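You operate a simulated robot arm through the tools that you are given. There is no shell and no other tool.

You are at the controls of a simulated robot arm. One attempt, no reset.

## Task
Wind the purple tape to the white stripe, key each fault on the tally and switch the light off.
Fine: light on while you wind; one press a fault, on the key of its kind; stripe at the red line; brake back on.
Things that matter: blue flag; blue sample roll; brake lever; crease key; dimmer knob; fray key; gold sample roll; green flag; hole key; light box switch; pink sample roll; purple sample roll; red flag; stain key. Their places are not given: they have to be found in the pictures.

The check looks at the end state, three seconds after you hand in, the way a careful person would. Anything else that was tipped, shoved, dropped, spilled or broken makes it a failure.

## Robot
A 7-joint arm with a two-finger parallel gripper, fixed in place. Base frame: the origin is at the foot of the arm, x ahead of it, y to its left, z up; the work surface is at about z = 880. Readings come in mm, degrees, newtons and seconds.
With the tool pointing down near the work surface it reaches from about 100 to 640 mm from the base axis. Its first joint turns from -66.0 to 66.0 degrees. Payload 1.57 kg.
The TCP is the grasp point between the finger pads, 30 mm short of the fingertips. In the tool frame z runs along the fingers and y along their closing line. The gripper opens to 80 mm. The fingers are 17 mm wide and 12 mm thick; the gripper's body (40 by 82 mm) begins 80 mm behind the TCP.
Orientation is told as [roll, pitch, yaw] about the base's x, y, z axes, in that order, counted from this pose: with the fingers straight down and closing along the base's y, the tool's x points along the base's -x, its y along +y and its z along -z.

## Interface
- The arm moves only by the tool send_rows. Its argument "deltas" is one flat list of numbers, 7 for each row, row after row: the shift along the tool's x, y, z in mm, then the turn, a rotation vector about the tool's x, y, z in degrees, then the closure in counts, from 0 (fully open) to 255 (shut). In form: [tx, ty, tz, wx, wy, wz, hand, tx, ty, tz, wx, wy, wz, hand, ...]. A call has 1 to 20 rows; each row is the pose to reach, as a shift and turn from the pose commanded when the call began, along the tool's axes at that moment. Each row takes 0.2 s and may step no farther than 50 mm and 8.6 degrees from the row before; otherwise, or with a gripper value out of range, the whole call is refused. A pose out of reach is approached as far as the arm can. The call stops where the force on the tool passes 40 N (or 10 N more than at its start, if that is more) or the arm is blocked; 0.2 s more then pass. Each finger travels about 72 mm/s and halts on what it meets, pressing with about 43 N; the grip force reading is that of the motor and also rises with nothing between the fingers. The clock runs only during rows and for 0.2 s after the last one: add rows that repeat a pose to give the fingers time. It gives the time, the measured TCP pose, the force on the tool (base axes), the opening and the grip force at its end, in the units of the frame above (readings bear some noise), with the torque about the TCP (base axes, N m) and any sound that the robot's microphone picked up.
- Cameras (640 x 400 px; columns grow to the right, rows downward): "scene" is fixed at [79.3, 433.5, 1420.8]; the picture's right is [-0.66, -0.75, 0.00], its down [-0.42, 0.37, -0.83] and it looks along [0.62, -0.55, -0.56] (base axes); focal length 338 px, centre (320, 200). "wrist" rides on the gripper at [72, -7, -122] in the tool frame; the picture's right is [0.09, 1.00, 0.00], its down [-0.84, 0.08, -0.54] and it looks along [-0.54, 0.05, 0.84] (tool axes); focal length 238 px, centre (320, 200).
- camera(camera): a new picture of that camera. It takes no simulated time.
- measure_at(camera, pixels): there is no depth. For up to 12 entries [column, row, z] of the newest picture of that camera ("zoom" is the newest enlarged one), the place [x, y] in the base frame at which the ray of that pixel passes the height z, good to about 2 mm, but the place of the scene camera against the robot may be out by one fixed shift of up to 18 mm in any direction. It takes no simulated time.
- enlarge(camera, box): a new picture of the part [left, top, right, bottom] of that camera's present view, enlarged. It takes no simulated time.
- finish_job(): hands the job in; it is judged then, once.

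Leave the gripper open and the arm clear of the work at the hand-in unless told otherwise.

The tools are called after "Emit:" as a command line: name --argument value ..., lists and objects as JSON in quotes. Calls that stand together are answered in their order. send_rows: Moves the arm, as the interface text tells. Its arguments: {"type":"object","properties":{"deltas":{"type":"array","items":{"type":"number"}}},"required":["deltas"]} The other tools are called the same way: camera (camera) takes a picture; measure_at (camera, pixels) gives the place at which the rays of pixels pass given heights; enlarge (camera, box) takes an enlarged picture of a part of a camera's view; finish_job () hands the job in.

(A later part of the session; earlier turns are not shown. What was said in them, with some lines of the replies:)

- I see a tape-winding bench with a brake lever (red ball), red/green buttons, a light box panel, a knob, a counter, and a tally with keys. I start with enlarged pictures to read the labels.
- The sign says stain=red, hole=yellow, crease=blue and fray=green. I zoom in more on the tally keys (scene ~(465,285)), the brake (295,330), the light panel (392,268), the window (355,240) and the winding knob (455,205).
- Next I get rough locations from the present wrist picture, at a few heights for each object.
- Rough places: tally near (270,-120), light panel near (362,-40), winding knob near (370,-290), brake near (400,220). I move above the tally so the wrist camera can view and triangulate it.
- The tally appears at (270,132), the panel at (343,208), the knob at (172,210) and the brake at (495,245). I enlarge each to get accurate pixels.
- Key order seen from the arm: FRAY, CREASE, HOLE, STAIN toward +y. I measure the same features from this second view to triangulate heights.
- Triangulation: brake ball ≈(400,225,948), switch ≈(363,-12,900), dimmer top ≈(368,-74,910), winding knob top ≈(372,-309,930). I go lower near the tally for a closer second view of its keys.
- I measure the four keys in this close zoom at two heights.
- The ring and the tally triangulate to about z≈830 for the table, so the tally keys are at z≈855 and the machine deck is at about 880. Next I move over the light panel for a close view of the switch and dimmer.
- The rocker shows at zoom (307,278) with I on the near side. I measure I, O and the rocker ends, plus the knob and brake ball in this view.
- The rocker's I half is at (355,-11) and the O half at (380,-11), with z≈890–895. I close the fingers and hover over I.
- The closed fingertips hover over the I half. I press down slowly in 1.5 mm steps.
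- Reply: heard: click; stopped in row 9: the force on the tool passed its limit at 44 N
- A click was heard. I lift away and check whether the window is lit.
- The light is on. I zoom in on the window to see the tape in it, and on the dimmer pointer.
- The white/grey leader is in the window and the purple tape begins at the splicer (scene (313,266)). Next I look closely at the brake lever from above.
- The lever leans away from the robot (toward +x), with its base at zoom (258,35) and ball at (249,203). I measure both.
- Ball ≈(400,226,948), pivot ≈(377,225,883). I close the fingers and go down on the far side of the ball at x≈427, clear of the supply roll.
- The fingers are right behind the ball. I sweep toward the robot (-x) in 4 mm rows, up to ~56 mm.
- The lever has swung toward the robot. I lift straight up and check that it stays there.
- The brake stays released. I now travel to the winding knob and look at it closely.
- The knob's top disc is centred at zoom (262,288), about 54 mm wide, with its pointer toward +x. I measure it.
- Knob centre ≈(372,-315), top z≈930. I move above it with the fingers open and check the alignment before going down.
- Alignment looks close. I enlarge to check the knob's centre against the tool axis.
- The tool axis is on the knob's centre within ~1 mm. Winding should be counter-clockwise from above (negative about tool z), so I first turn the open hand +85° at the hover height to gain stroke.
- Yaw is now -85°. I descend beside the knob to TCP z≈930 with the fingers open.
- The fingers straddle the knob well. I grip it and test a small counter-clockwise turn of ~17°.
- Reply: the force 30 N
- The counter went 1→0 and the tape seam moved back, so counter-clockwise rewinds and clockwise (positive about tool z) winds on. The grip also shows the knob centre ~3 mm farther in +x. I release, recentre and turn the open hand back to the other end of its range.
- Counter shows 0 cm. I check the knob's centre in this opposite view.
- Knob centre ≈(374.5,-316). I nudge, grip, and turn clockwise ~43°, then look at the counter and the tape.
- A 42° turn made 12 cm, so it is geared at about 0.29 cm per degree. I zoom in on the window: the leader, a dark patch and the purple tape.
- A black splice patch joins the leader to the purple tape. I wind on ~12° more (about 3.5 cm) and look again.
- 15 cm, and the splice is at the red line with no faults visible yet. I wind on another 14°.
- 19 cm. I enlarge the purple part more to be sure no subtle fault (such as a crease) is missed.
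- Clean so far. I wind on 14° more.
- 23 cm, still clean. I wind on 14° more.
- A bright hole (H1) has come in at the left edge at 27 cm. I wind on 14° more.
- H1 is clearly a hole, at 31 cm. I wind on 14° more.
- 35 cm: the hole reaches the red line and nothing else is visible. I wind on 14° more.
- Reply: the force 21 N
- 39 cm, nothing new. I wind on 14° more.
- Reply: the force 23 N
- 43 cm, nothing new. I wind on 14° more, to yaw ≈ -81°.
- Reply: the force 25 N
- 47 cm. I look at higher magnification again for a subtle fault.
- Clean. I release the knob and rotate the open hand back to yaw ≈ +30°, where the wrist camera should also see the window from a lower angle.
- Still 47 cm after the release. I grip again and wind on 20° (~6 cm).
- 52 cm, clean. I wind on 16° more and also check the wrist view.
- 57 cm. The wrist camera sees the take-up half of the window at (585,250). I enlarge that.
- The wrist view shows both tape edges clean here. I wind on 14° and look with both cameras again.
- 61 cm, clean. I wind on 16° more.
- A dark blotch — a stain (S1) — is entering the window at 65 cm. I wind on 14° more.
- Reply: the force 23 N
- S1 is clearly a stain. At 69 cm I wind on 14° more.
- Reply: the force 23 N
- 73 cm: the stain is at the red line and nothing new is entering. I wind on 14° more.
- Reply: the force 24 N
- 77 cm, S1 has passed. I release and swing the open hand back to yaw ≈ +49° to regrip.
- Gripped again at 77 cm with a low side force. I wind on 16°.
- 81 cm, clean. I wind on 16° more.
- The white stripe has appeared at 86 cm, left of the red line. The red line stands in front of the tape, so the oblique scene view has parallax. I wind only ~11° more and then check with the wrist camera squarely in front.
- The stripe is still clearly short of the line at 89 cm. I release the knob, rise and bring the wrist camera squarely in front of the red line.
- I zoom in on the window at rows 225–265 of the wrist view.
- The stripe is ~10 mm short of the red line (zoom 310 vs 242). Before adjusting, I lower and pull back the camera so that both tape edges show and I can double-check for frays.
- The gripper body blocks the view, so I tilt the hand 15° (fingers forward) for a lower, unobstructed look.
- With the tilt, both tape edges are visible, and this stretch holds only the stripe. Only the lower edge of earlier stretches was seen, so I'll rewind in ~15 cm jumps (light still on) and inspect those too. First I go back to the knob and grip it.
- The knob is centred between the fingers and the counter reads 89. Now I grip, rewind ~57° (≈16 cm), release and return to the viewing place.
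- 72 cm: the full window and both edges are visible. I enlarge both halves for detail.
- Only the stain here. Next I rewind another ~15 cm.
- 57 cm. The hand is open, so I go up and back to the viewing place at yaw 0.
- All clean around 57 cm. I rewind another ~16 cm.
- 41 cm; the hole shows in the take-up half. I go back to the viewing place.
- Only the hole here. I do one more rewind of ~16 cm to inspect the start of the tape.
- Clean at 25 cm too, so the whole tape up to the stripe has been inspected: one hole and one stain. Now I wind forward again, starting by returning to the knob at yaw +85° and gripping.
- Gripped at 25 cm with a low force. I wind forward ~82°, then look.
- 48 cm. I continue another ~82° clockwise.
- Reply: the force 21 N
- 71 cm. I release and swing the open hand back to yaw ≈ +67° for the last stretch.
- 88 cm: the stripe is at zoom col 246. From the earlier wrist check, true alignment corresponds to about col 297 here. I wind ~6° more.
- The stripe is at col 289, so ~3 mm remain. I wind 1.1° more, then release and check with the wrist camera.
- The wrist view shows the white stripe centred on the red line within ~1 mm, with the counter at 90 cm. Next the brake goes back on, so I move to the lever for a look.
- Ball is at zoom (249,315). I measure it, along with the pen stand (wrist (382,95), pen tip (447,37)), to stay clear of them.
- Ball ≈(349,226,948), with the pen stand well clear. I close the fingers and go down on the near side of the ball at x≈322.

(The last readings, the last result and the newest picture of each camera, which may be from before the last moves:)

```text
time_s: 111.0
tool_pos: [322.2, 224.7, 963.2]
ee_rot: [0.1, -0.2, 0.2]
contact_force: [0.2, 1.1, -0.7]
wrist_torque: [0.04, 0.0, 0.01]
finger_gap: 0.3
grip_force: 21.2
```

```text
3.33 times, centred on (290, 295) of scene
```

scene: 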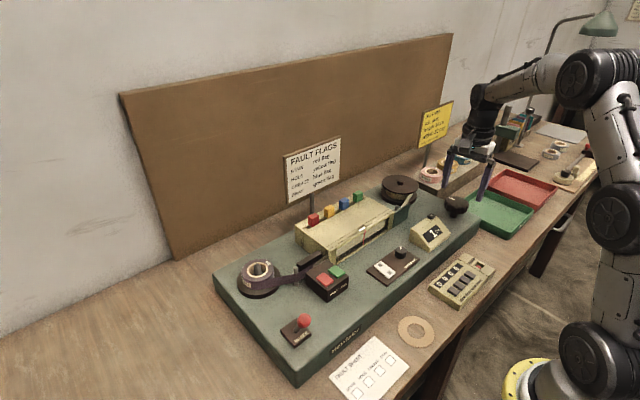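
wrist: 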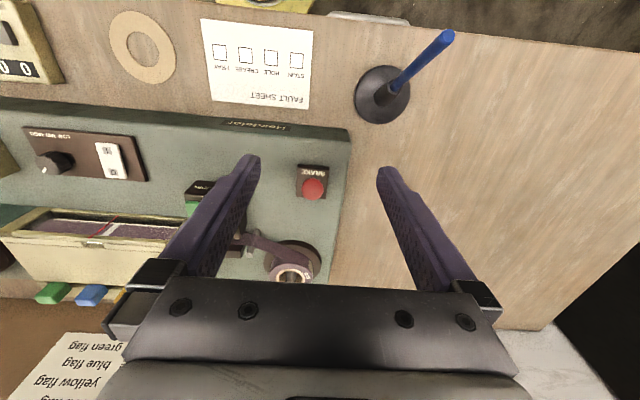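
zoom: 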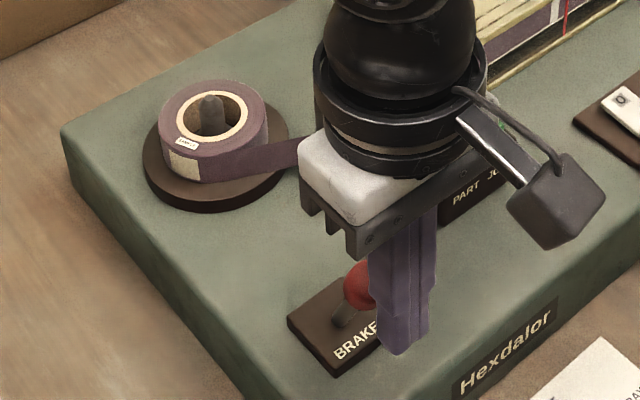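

The fingers stand on the near side of the ball. I sweep away (+x) ~60 mm in 4 mm rows to put the brake on.

Emit:
send_rows --deltas '[-4, 0, 0, 0, 0, 0, 255, -8, 0, 0, 0, 0, 0, 255, -12, 0, 0, 0, 0, 0, 255, -16, 0, 0, 0, 0, 0, 255, -20, 0, 0, 0, 0, 0, 255, -24, 0, 0, 0, 0, 0, 255, -28, 0, 0, 0, 0, 0, 255, -32, 0, 0, 0, 0, 0, 255, -36, 0, 0, 0, 0, 0, 255, -40, 0, 0, 0, 0, 0, 255, -44, 0, 0, 0, 0, 0, 255, -48, 0, 0, 0, 0, 0, 255, -52, 0, 0, 0, 0, 0, 255, -56, 0, 0, 0, 0, 0, 255, -60, 0, 0, 0, 0, 0, 255]'

Emit:
enlarge --camera "scene" --box '[225, 235, 355, 355]'

```text
time_s: 114.2
tool_pos: [380.7, 225.1, 964.4]
ee_rot: [0.0, -0.2, 0.1]
contact_force: [0.7, -0.2, 0.5]
wrist_torque: [-0.02, 0.01, 0.02]
finger_gap: 0.0
grip_force: 21.2
```

```text
3.33 times, centred on (290, 295) of scene
```

zoom: 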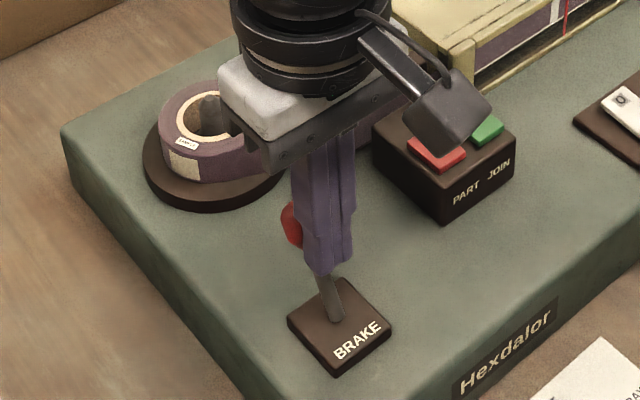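

The lever is over again. I back off a little, lift away and compare it with its starting lean.

Emit:
send_rows --deltas '[5, 0, 0, 0, 0, 0, 255, 5, 0, -30, 0, 0, 0, 255, 5, 0, -70, 0, 0, 0, 255, 40, -30, -75, 0, 0, 0, 100, 60, -70, -75, 0, 0, 0, 0, 60, -70, -75, 0, 0, 0, 0]'

Emit:
enlarge --camera "scene" --box '[225, 235, 355, 355]'

Emit:
camera --camera "wrist"

Emit:
enlarge --camera "scene" --box '[320, 165, 480, 265]'

```text
time_s: 115.5
tool_pos: [319.9, 153.8, 1038.9]
ee_rot: [0.0, -0.2, 0.1]
contact_force: [-0.2, 0.3, 1.2]
wrist_torque: [0.01, -0.03, 0.0]
finger_gap: 79.9
grip_force: 0.0
```

```text
3.33 times, centred on (290, 295) of scene
```

zoom: 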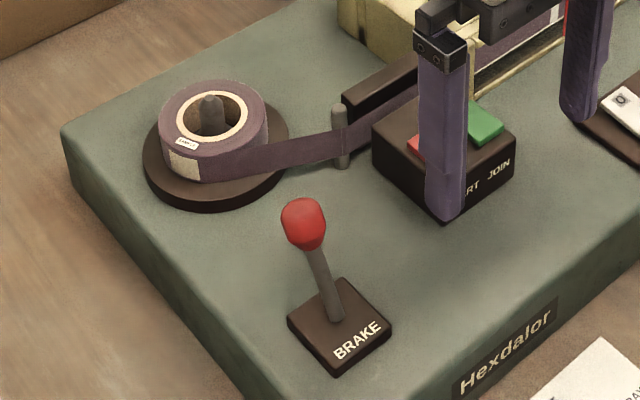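

```text
taken
```

wrist: 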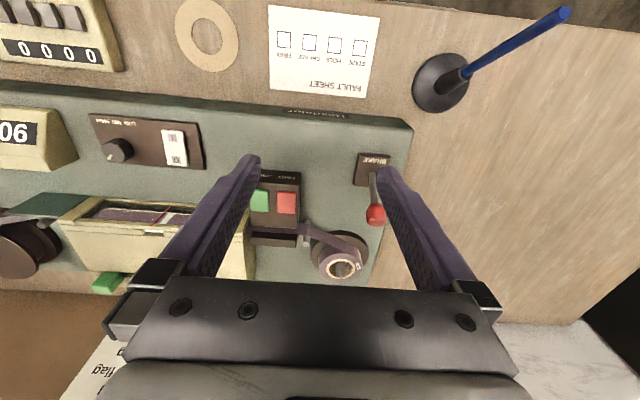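

```text
4.00 times, centred on (400, 215) of scene
```

zoom: 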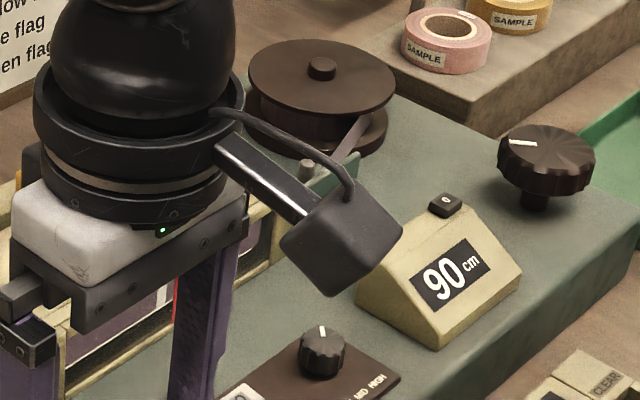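

The lever matches its starting lean, so the brake is on, and the counter still reads 90. Now I move to the tally for a close look at the keys.

Emit:
send_rows --deltas '[16, -40, 5, 0, 0, 0, 0, 32, -80, 10, 0, 0, 0, 0, 48, -120, 20, 0, 0, 0, 0, 64, -160, 35, 0, 0, 0, 0, 80, -200, 50, 0, 0, 0, 0, 95, -240, 60, 0, 0, 0, 0, 105, -277, 75, 0, 0, 0, 0, 105, -277, 79, 0, 0, 0, 0, 105, -277, 79, 0, 0, 0, 0]'

Emit:
camera --camera "wrist"

Emit:
enlarge --camera "wrist" --box '[250, 110, 390, 210]'

```text
time_s: 117.5
tool_pos: [216.7, -122.1, 959.5]
ee_rot: [0.0, -0.1, 0.0]
contact_force: [1.3, -1.3, 0.0]
wrist_torque: [0.0, -0.04, 0.01]
finger_gap: 80.0
grip_force: 0.2
```

```text
taken
```

wrist: 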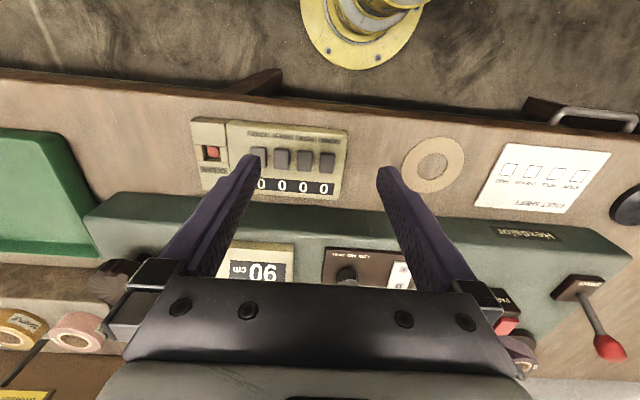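

```text
4.00 times, centred on (320, 160) of wrist
```

zoom: 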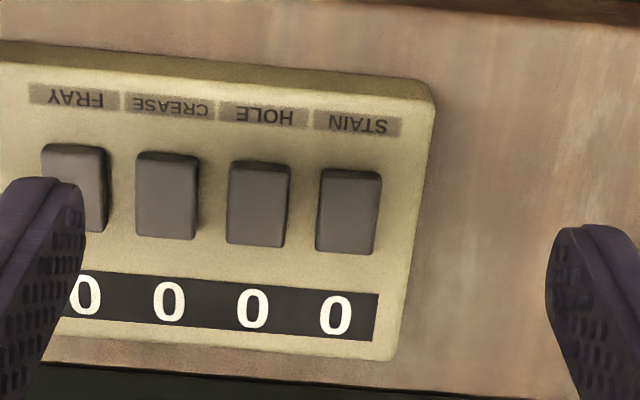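

Keys: STAIN at zoom (348,210), HOLE at (259,203). They work out at about (246,-112) and (246,-136), z≈850, with a 23.5 mm pitch. I close the fingers and turn the hand 90° so the tips are only 17 mm wide across the keys, hovering over STAIN.

Emit:
send_rows --deltas '[-5, 2, 0, 0, 0, 8.2, 255, -10, 4, 0, 0, 0, 16.4, 255, -15, 6, 0, 0, 0, 24.6, 255, -20, 8, 0, 0, 0, 32.8, 255, -25, 9, 0, 0, 0, 41, 255, -29.3, 9.7, 0, 0, 0, 49.2, 255, -29.3, 9.7, 0, 0, 0, 57.4, 255, -29.3, 9.7, 0, 0, 0, 65.6, 255, -29.3, 9.7, 10, 0, 0, 73.8, 255, -29.3, 9.7, 25, 0, 0, 82, 255, -29.3, 9.7, 40, 0, 0, 90, 255, -29.3, 9.7, 50, 0, 0, 90, 255, -29.3, 9.7, 50, 0, 0, 90, 255]'

Emit:
camera --camera "wrist"

Emit:
enlarge --camera "scene" --box '[420, 245, 500, 310]'

```text
time_s: 120.3
tool_pos: [246.0, -112.2, 908.8]
ee_rot: [0.1, 0.0, -90.0]
contact_force: [-0.1, -0.3, -0.4]
wrist_torque: [-0.02, 0.01, 0.02]
finger_gap: 0.0
grip_force: 21.0
```

```text
taken
```

wrist: 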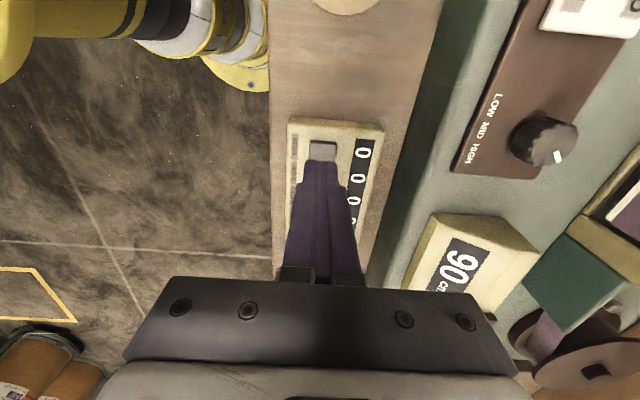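

```text
6.15 times, centred on (460, 278) of scene
```

zoom: 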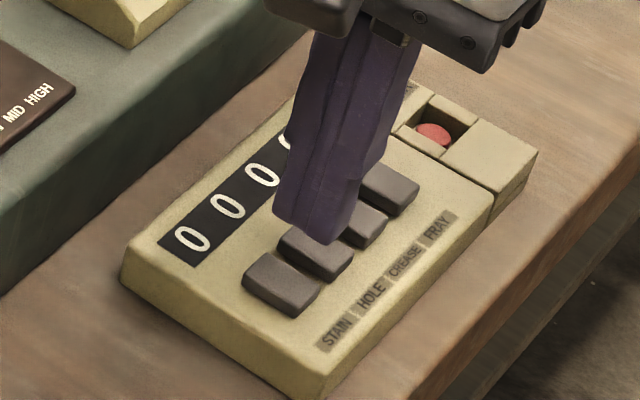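

The scene view hints the tip may sit a few mm off the key's centre in y. I check in the wrist view, where the key at (322,150) shows beyond the fingertip.

Emit:
enlarge --camera "wrist" --box '[280, 110, 390, 190]'

Emit:
measure_at --camera "wrist" --pixels '[[322, 140, 850], [322, 140, 856], [322, 160, 850], [364, 153, 848], [355, 201, 848], [309, 150, 850], [336, 150, 850]]'

```text
5.00 times, centred on (335, 150) of wrist
```

zoom: 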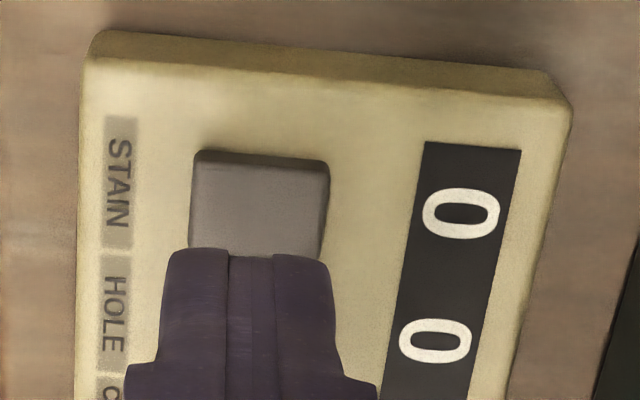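

```text
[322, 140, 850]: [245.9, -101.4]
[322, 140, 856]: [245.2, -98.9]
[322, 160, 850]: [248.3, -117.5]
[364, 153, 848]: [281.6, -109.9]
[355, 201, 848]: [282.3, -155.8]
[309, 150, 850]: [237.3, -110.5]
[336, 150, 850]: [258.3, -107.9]
```

The STAIN key spans y≈-102 to -118, centre ≈(246,-110), so I shift 2 mm in +y (tool +x) and press down slowly.

Emit:
send_rows --deltas '[2, 0, 8, 0, 0, 0, 255, 2, 0, 14, 0, 0, 0, 255, 2, 0, 17, 0, 0, 0, 255, 2, 0, 19, 0, 0, 0, 255, 2, 0, 20.5, 0, 0, 0, 255, 2, 0, 22, 0, 0, 0, 255, 2, 0, 23.5, 0, 0, 0, 255, 2, 0, 25, 0, 0, 0, 255, 2, 0, 26.5, 0, 0, 0, 255, 2, 0, 28, 0, 0, 0, 255, 2, 0, 29.5, 0, 0, 0, 255, 2, 0, 31, 0, 0, 0, 255, 2, 0, 32.5, 0, 0, 0, 255, 2, 0, 34, 0, 0, 0, 255]'

Emit:
enlarge --camera "scene" --box '[420, 245, 500, 310]'

```text
time_s: 123.3
tool_pos: [245.7, -109.7, 874.8]
ee_rot: [0.2, 0.0, -89.9]
contact_force: [-1.1, 2.4, 4.0]
wrist_torque: [0.05, 0.01, -0.01]
finger_gap: 0.2
grip_force: 21.8
heard: click
```

```text
6.15 times, centred on (460, 278) of scene
```

zoom: 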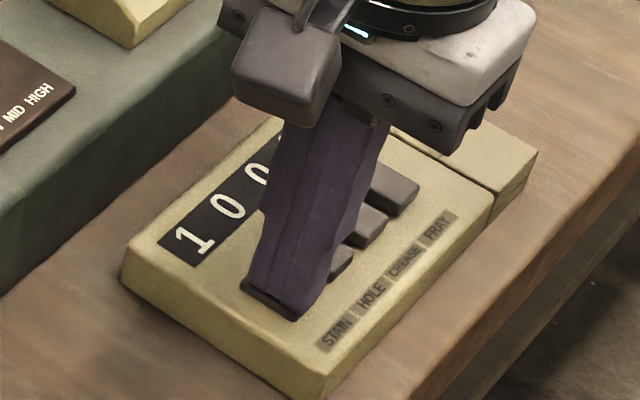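

Click heard and the STAIN digit now shows 1. I lift off and check that all the digits are stable.

Emit:
send_rows --deltas '[0, 0, -10, 0, 0, 0, 255, 0, 0, -32, 0, 0, 0, 255, 0, 0, -32, 0, 0, 0, 255]'

Emit:
enlarge --camera "scene" --box '[420, 245, 500, 310]'

Emit:
enlarge --camera "wrist" --box '[280, 110, 390, 250]'

```text
time_s: 124.2
tool_pos: [244.9, -110.6, 907.0]
ee_rot: [0.0, 0.0, -89.9]
contact_force: [0.0, 0.0, 0.4]
wrist_torque: [0.01, 0.01, 0.0]
finger_gap: 0.0
grip_force: 21.3
```

```text
6.15 times, centred on (460, 278) of scene
```

zoom: 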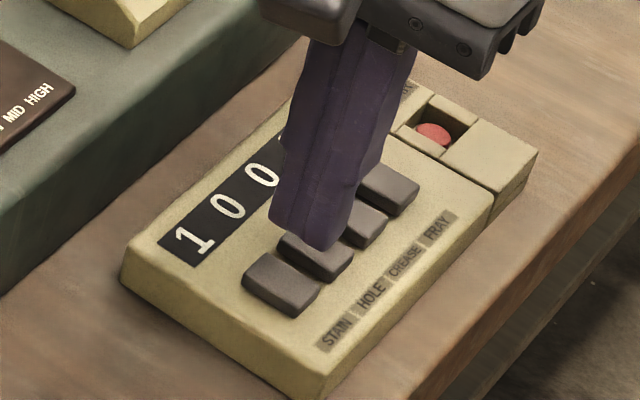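

```text
2.86 times, centred on (335, 180) of wrist
```

zoom: 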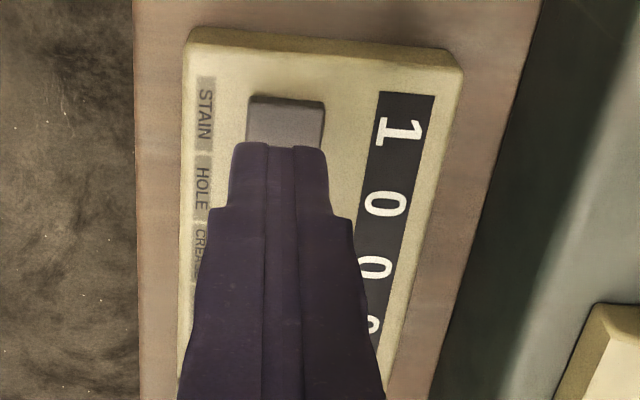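

The tally reads 1000. I shift 23.3 mm in -y to hover over HOLE and check alignment.

Emit:
send_rows --deltas '[-12, 0, 0, 0, 0, 0, 255, -23.3, 0, 0, 0, 0, 0, 255, -23.3, 0, 0, 0, 0, 0, 255]'

Emit:
camera --camera "wrist"

Emit:
enlarge --camera "wrist" --box '[280, 100, 390, 180]'

Emit:
enlarge --camera "scene" --box '[420, 245, 500, 310]'

```text
time_s: 125.0
tool_pos: [245.2, -133.3, 908.8]
ee_rot: [0.2, 0.0, -89.9]
contact_force: [-0.1, -0.9, 0.0]
wrist_torque: [-0.03, -0.02, 0.05]
finger_gap: 0.0
grip_force: 21.4
```

```text
taken
```

wrist: 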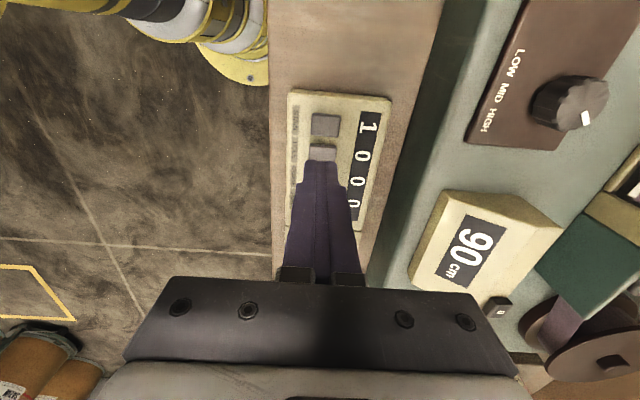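

```text
5.00 times, centred on (335, 140) of wrist
```

zoom: 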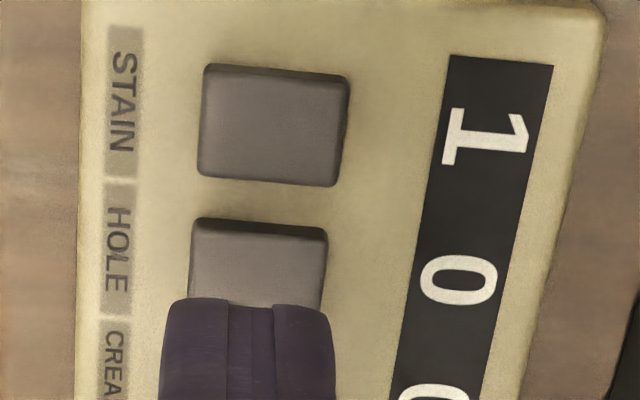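

```text
6.15 times, centred on (460, 278) of scene
```

zoom: 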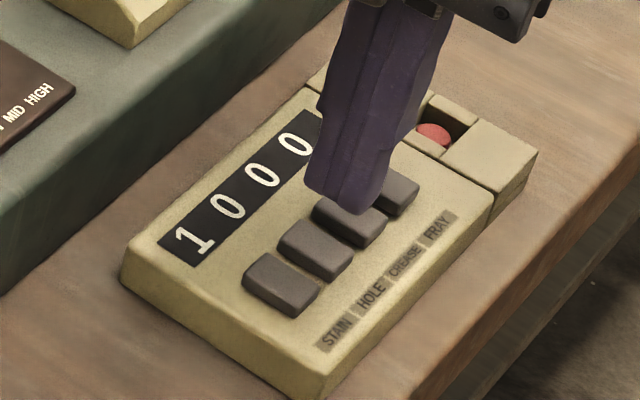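

The fingertip is aligned over HOLE, with the STAIN key fully clear. I press down slowly by the same amount.

Emit:
send_rows --deltas '[0, 0, 8, 0, 0, 0, 255, 0, 0, 14, 0, 0, 0, 255, 0, 0, 18, 0, 0, 0, 255, 0, 0, 20, 0, 0, 0, 255, 0, 0, 22, 0, 0, 0, 255, 0, 0, 24, 0, 0, 0, 255, 0, 0, 25.5, 0, 0, 0, 255, 0, 0, 27, 0, 0, 0, 255, 0, 0, 28.5, 0, 0, 0, 255, 0, 0, 30, 0, 0, 0, 255, 0, 0, 31.5, 0, 0, 0, 255, 0, 0, 33, 0, 0, 0, 255, 0, 0, 34, 0, 0, 0, 255]'

Emit:
enlarge --camera "scene" --box '[420, 245, 500, 310]'

```text
time_s: 127.8
tool_pos: [245.6, -133.0, 872.8]
ee_rot: [0.2, 0.1, -89.9]
contact_force: [-0.9, 4.3, 11.8]
wrist_torque: [0.12, 0.02, -0.02]
finger_gap: 0.0
grip_force: 21.9
heard: click
```

```text
6.15 times, centred on (460, 278) of scene
```

zoom: 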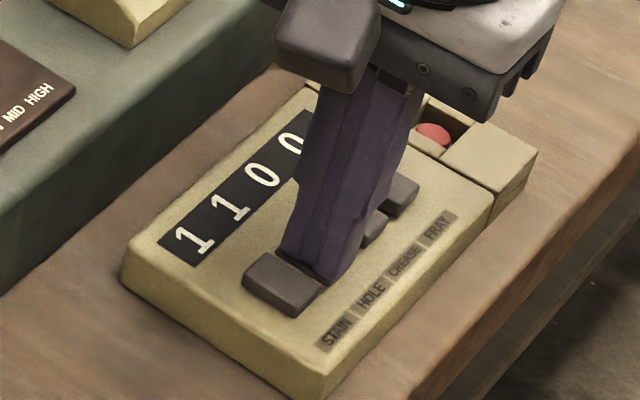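

The tally reads 1100: one stain and one hole, each pressed once. I lift, turn the hand back to yaw 0 and move over the O end of the light switch, about (380,-11).

Emit:
send_rows --deltas '[0, 0, -30, 0, 0, 0, 255, 0, 0, -75, 0, 0, -8, 255, 0, 0, -115, 0, 0, -16, 255, 15, 17, -120, 0, 0, -24, 255, 31, 34, -120, 0, 0, -32, 255, 46, 51, -120, 0, 0, -40, 255, 61, 67, -120, 0, 0, -48, 255, 76, 84, -120, 0, 0, -56, 255, 92, 101, -120, 0, 0, -64, 255, 107, 117, -120, 0, 0, -72, 255, 122, 134, -120, 0, 0, -80, 255, 122, 134, -120, 0, 0, -88, 255, 122, 134, -120, 0, 0, -90, 255, 122, 134, -120, 0, 0, -90, 255]'

Emit:
enlarge --camera "scene" --box '[420, 245, 500, 310]'

Emit:
camera --camera "wrist"

Emit:
enlarge --camera "scene" --box '[320, 205, 440, 290]'

```text
time_s: 130.8
tool_pos: [378.8, -11.8, 993.7]
ee_rot: [0.1, -0.2, 0.2]
contact_force: [-0.8, 0.6, 0.2]
wrist_torque: [-0.03, 0.03, 0.02]
finger_gap: 0.3
grip_force: 21.0
```

```text
6.15 times, centred on (460, 278) of scene
```

zoom: 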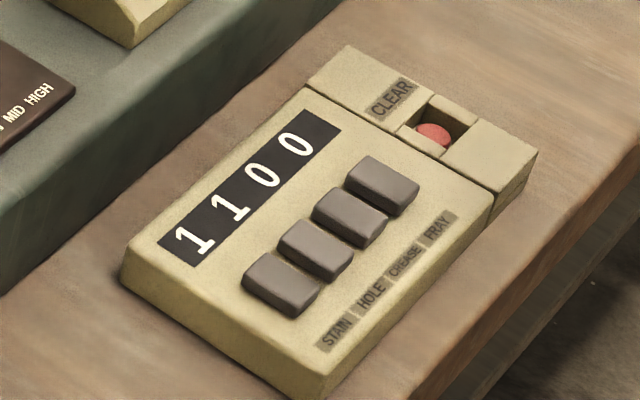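

```text
taken
```

wrist: 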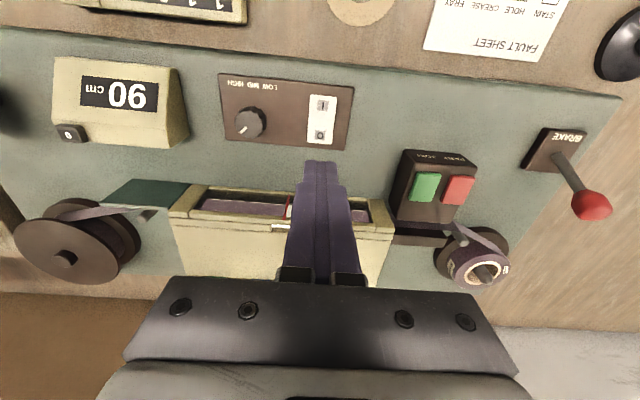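

```text
4.71 times, centred on (380, 248) of scene
```

zoom: 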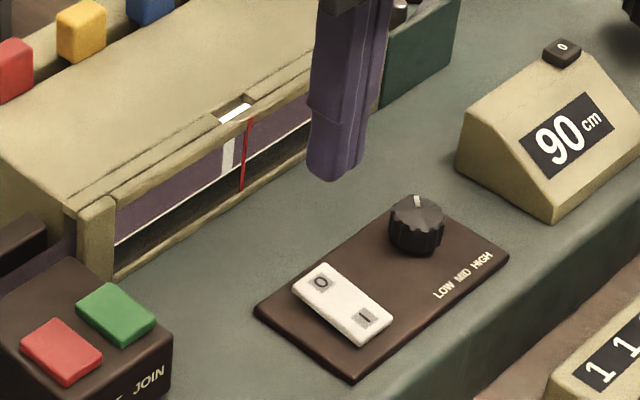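

The tally is stable at 1100 and the stripe is still at the line. I measure the O end at wrist (320,135) before pressing.

Emit:
measure_at --camera "wrist" --pixels '[[320, 135, 893], [320, 135, 900], [322, 103, 893], [321, 145, 893]]'

```text
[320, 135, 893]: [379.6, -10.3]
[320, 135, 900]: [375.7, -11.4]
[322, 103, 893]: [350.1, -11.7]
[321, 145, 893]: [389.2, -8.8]
```

O is at ≈(378,-11), right under the tool. I press it slowly.

Emit:
send_rows --deltas '[0, 0.8, 25, 0, 0, 0, 255, 0, 0.8, 45, 0, 0, 0, 255, 0, 0.8, 55, 0, 0, 0, 255, 0, 0.8, 58, 0, 0, 0, 255, 0, 0.8, 60, 0, 0, 0, 255, 0, 0.8, 62, 0, 0, 0, 255, 0, 0.8, 63.5, 0, 0, 0, 255, 0, 0.8, 65, 0, 0, 0, 255, 0, 0.8, 66.5, 0, 0, 0, 255, 0, 0.8, 68, 0, 0, 0, 255, 0, 0.8, 69.5, 0, 0, 0, 255, 0, 0.8, 71, 0, 0, 0, 255, 0, 0.8, 72.5, 0, 0, 0, 255, 0, 0.8, 74, 0, 0, 0, 255, 0, 0.8, 75.5, 0, 0, 0, 255]'

Emit:
enlarge --camera "scene" --box '[320, 205, 440, 290]'

```text
time_s: 133.8
tool_pos: [381.1, -10.5, 923.0]
ee_rot: [0.0, -0.5, 0.2]
contact_force: [-0.6, -0.5, 2.1]
wrist_torque: [0.03, 0.03, 0.01]
finger_gap: 0.0
grip_force: 21.3
heard: click
stopped in row 15: the force on the tool passed its limit at 43 N (the readings are from after the stop); the commanded pose is now the measured one
```

```text
4.71 times, centred on (380, 248) of scene
```

zoom: 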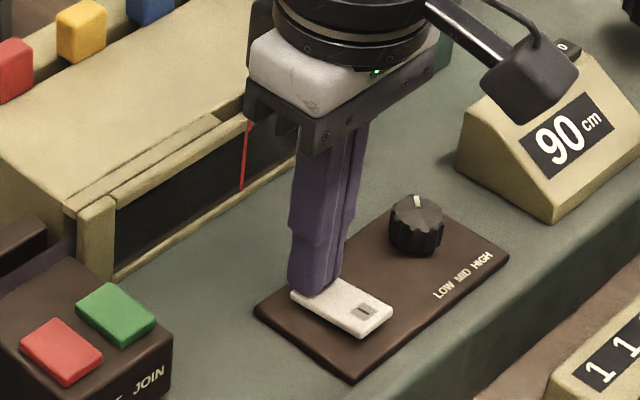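

Click heard and the window is dark. I lift straight up, retreat clear of the work and open the gripper.

Emit:
send_rows --deltas '[0, 0, -15, 0, 0, 0, 255, 0, 0, -45, 0, 0, 0, 255, 0, 0, -90, 0, 0, 0, 255, 0, 0, -135, 0, 0, 0, 255, 0, 0, -180, 0, 0, 0, 200, 10, 0, -225, 0, 0, 0, 100, 20, 0, -265, 0, 0, 0, 0, 20, 0, -280, 0, 0, 0, 0, 20, 0, -280, 0, 0, 0, 0, 20, 0, -280, 0, 0, 0, 0]'

Emit:
camera --camera "scene"

Emit:
camera --camera "wrist"

Emit:
enlarge --camera "scene" --box '[330, 200, 500, 310]'

Emit:
enlarge --camera "scene" --box '[210, 200, 370, 350]'

```text
time_s: 136.1
tool_pos: [359.7, -10.4, 1203.3]
ee_rot: [0.0, -0.4, 0.2]
contact_force: [-0.1, 0.6, -0.3]
wrist_torque: [0.02, -0.03, 0.03]
finger_gap: 79.7
grip_force: 0.1
```

```text
taken
```

scene: 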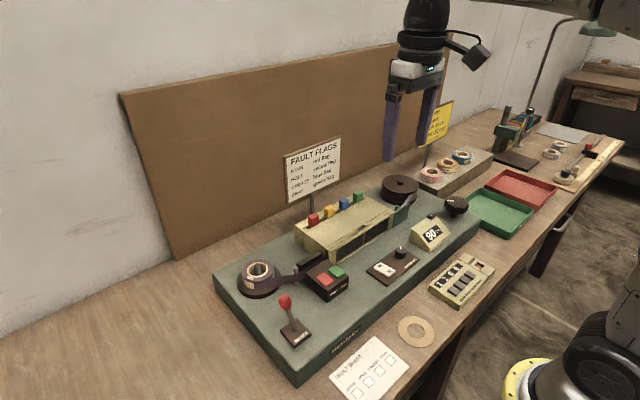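

```text
taken
```

wrist: 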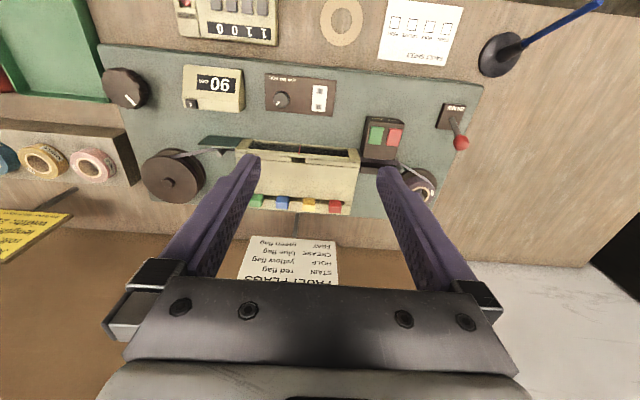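

```text
3.64 times, centred on (415, 255) of scene
```

zoom: 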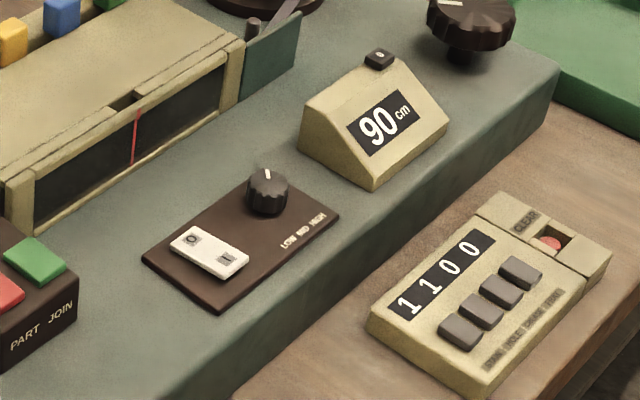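

```text
2.67 times, centred on (290, 275) of scene
```

zoom: 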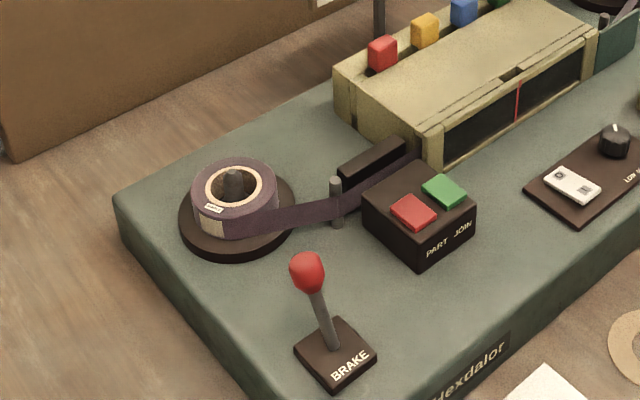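

The final state looks right:
- The stripe is at the red line, with the counter at 90 cm.
- The brake lever is back in its starting position.
- The tally reads 1100, for one stain and one hole.
- The switch is on O and the window is dark.
- Nothing else has moved, and the arm is clear with the gripper open.

I hand the job in.

Emit:
finish_job

```text
The job is handed in.
```

The job is handed in. The purple tape is wound to the white stripe, and the last close-up put the stripe about 1 mm from the red line, with the counter at 90 cm.

- **Faults:** I found one stain and one hole between the start of the purple tape and the stripe. I pressed each key once, and the tally reads 1100.
- **Light:** It was on for all the winding and is now off.
- **Brake:** It is back on, with the lever at the same lean it had at the start.
- **Rewinding:** My first small test turn of the knob wound the tape back about 1 cm. Later I rewound from 89 cm to 25 cm to look for frays on the tape's upper edge, found none, and wound forward again.
- **Dimmer:** I left it where it was. I read it as HIGH from the pointer and did not check the tape at other levels.

No bumps or spills showed in the final pictures. The gripper is open and the arm is clear of the work.
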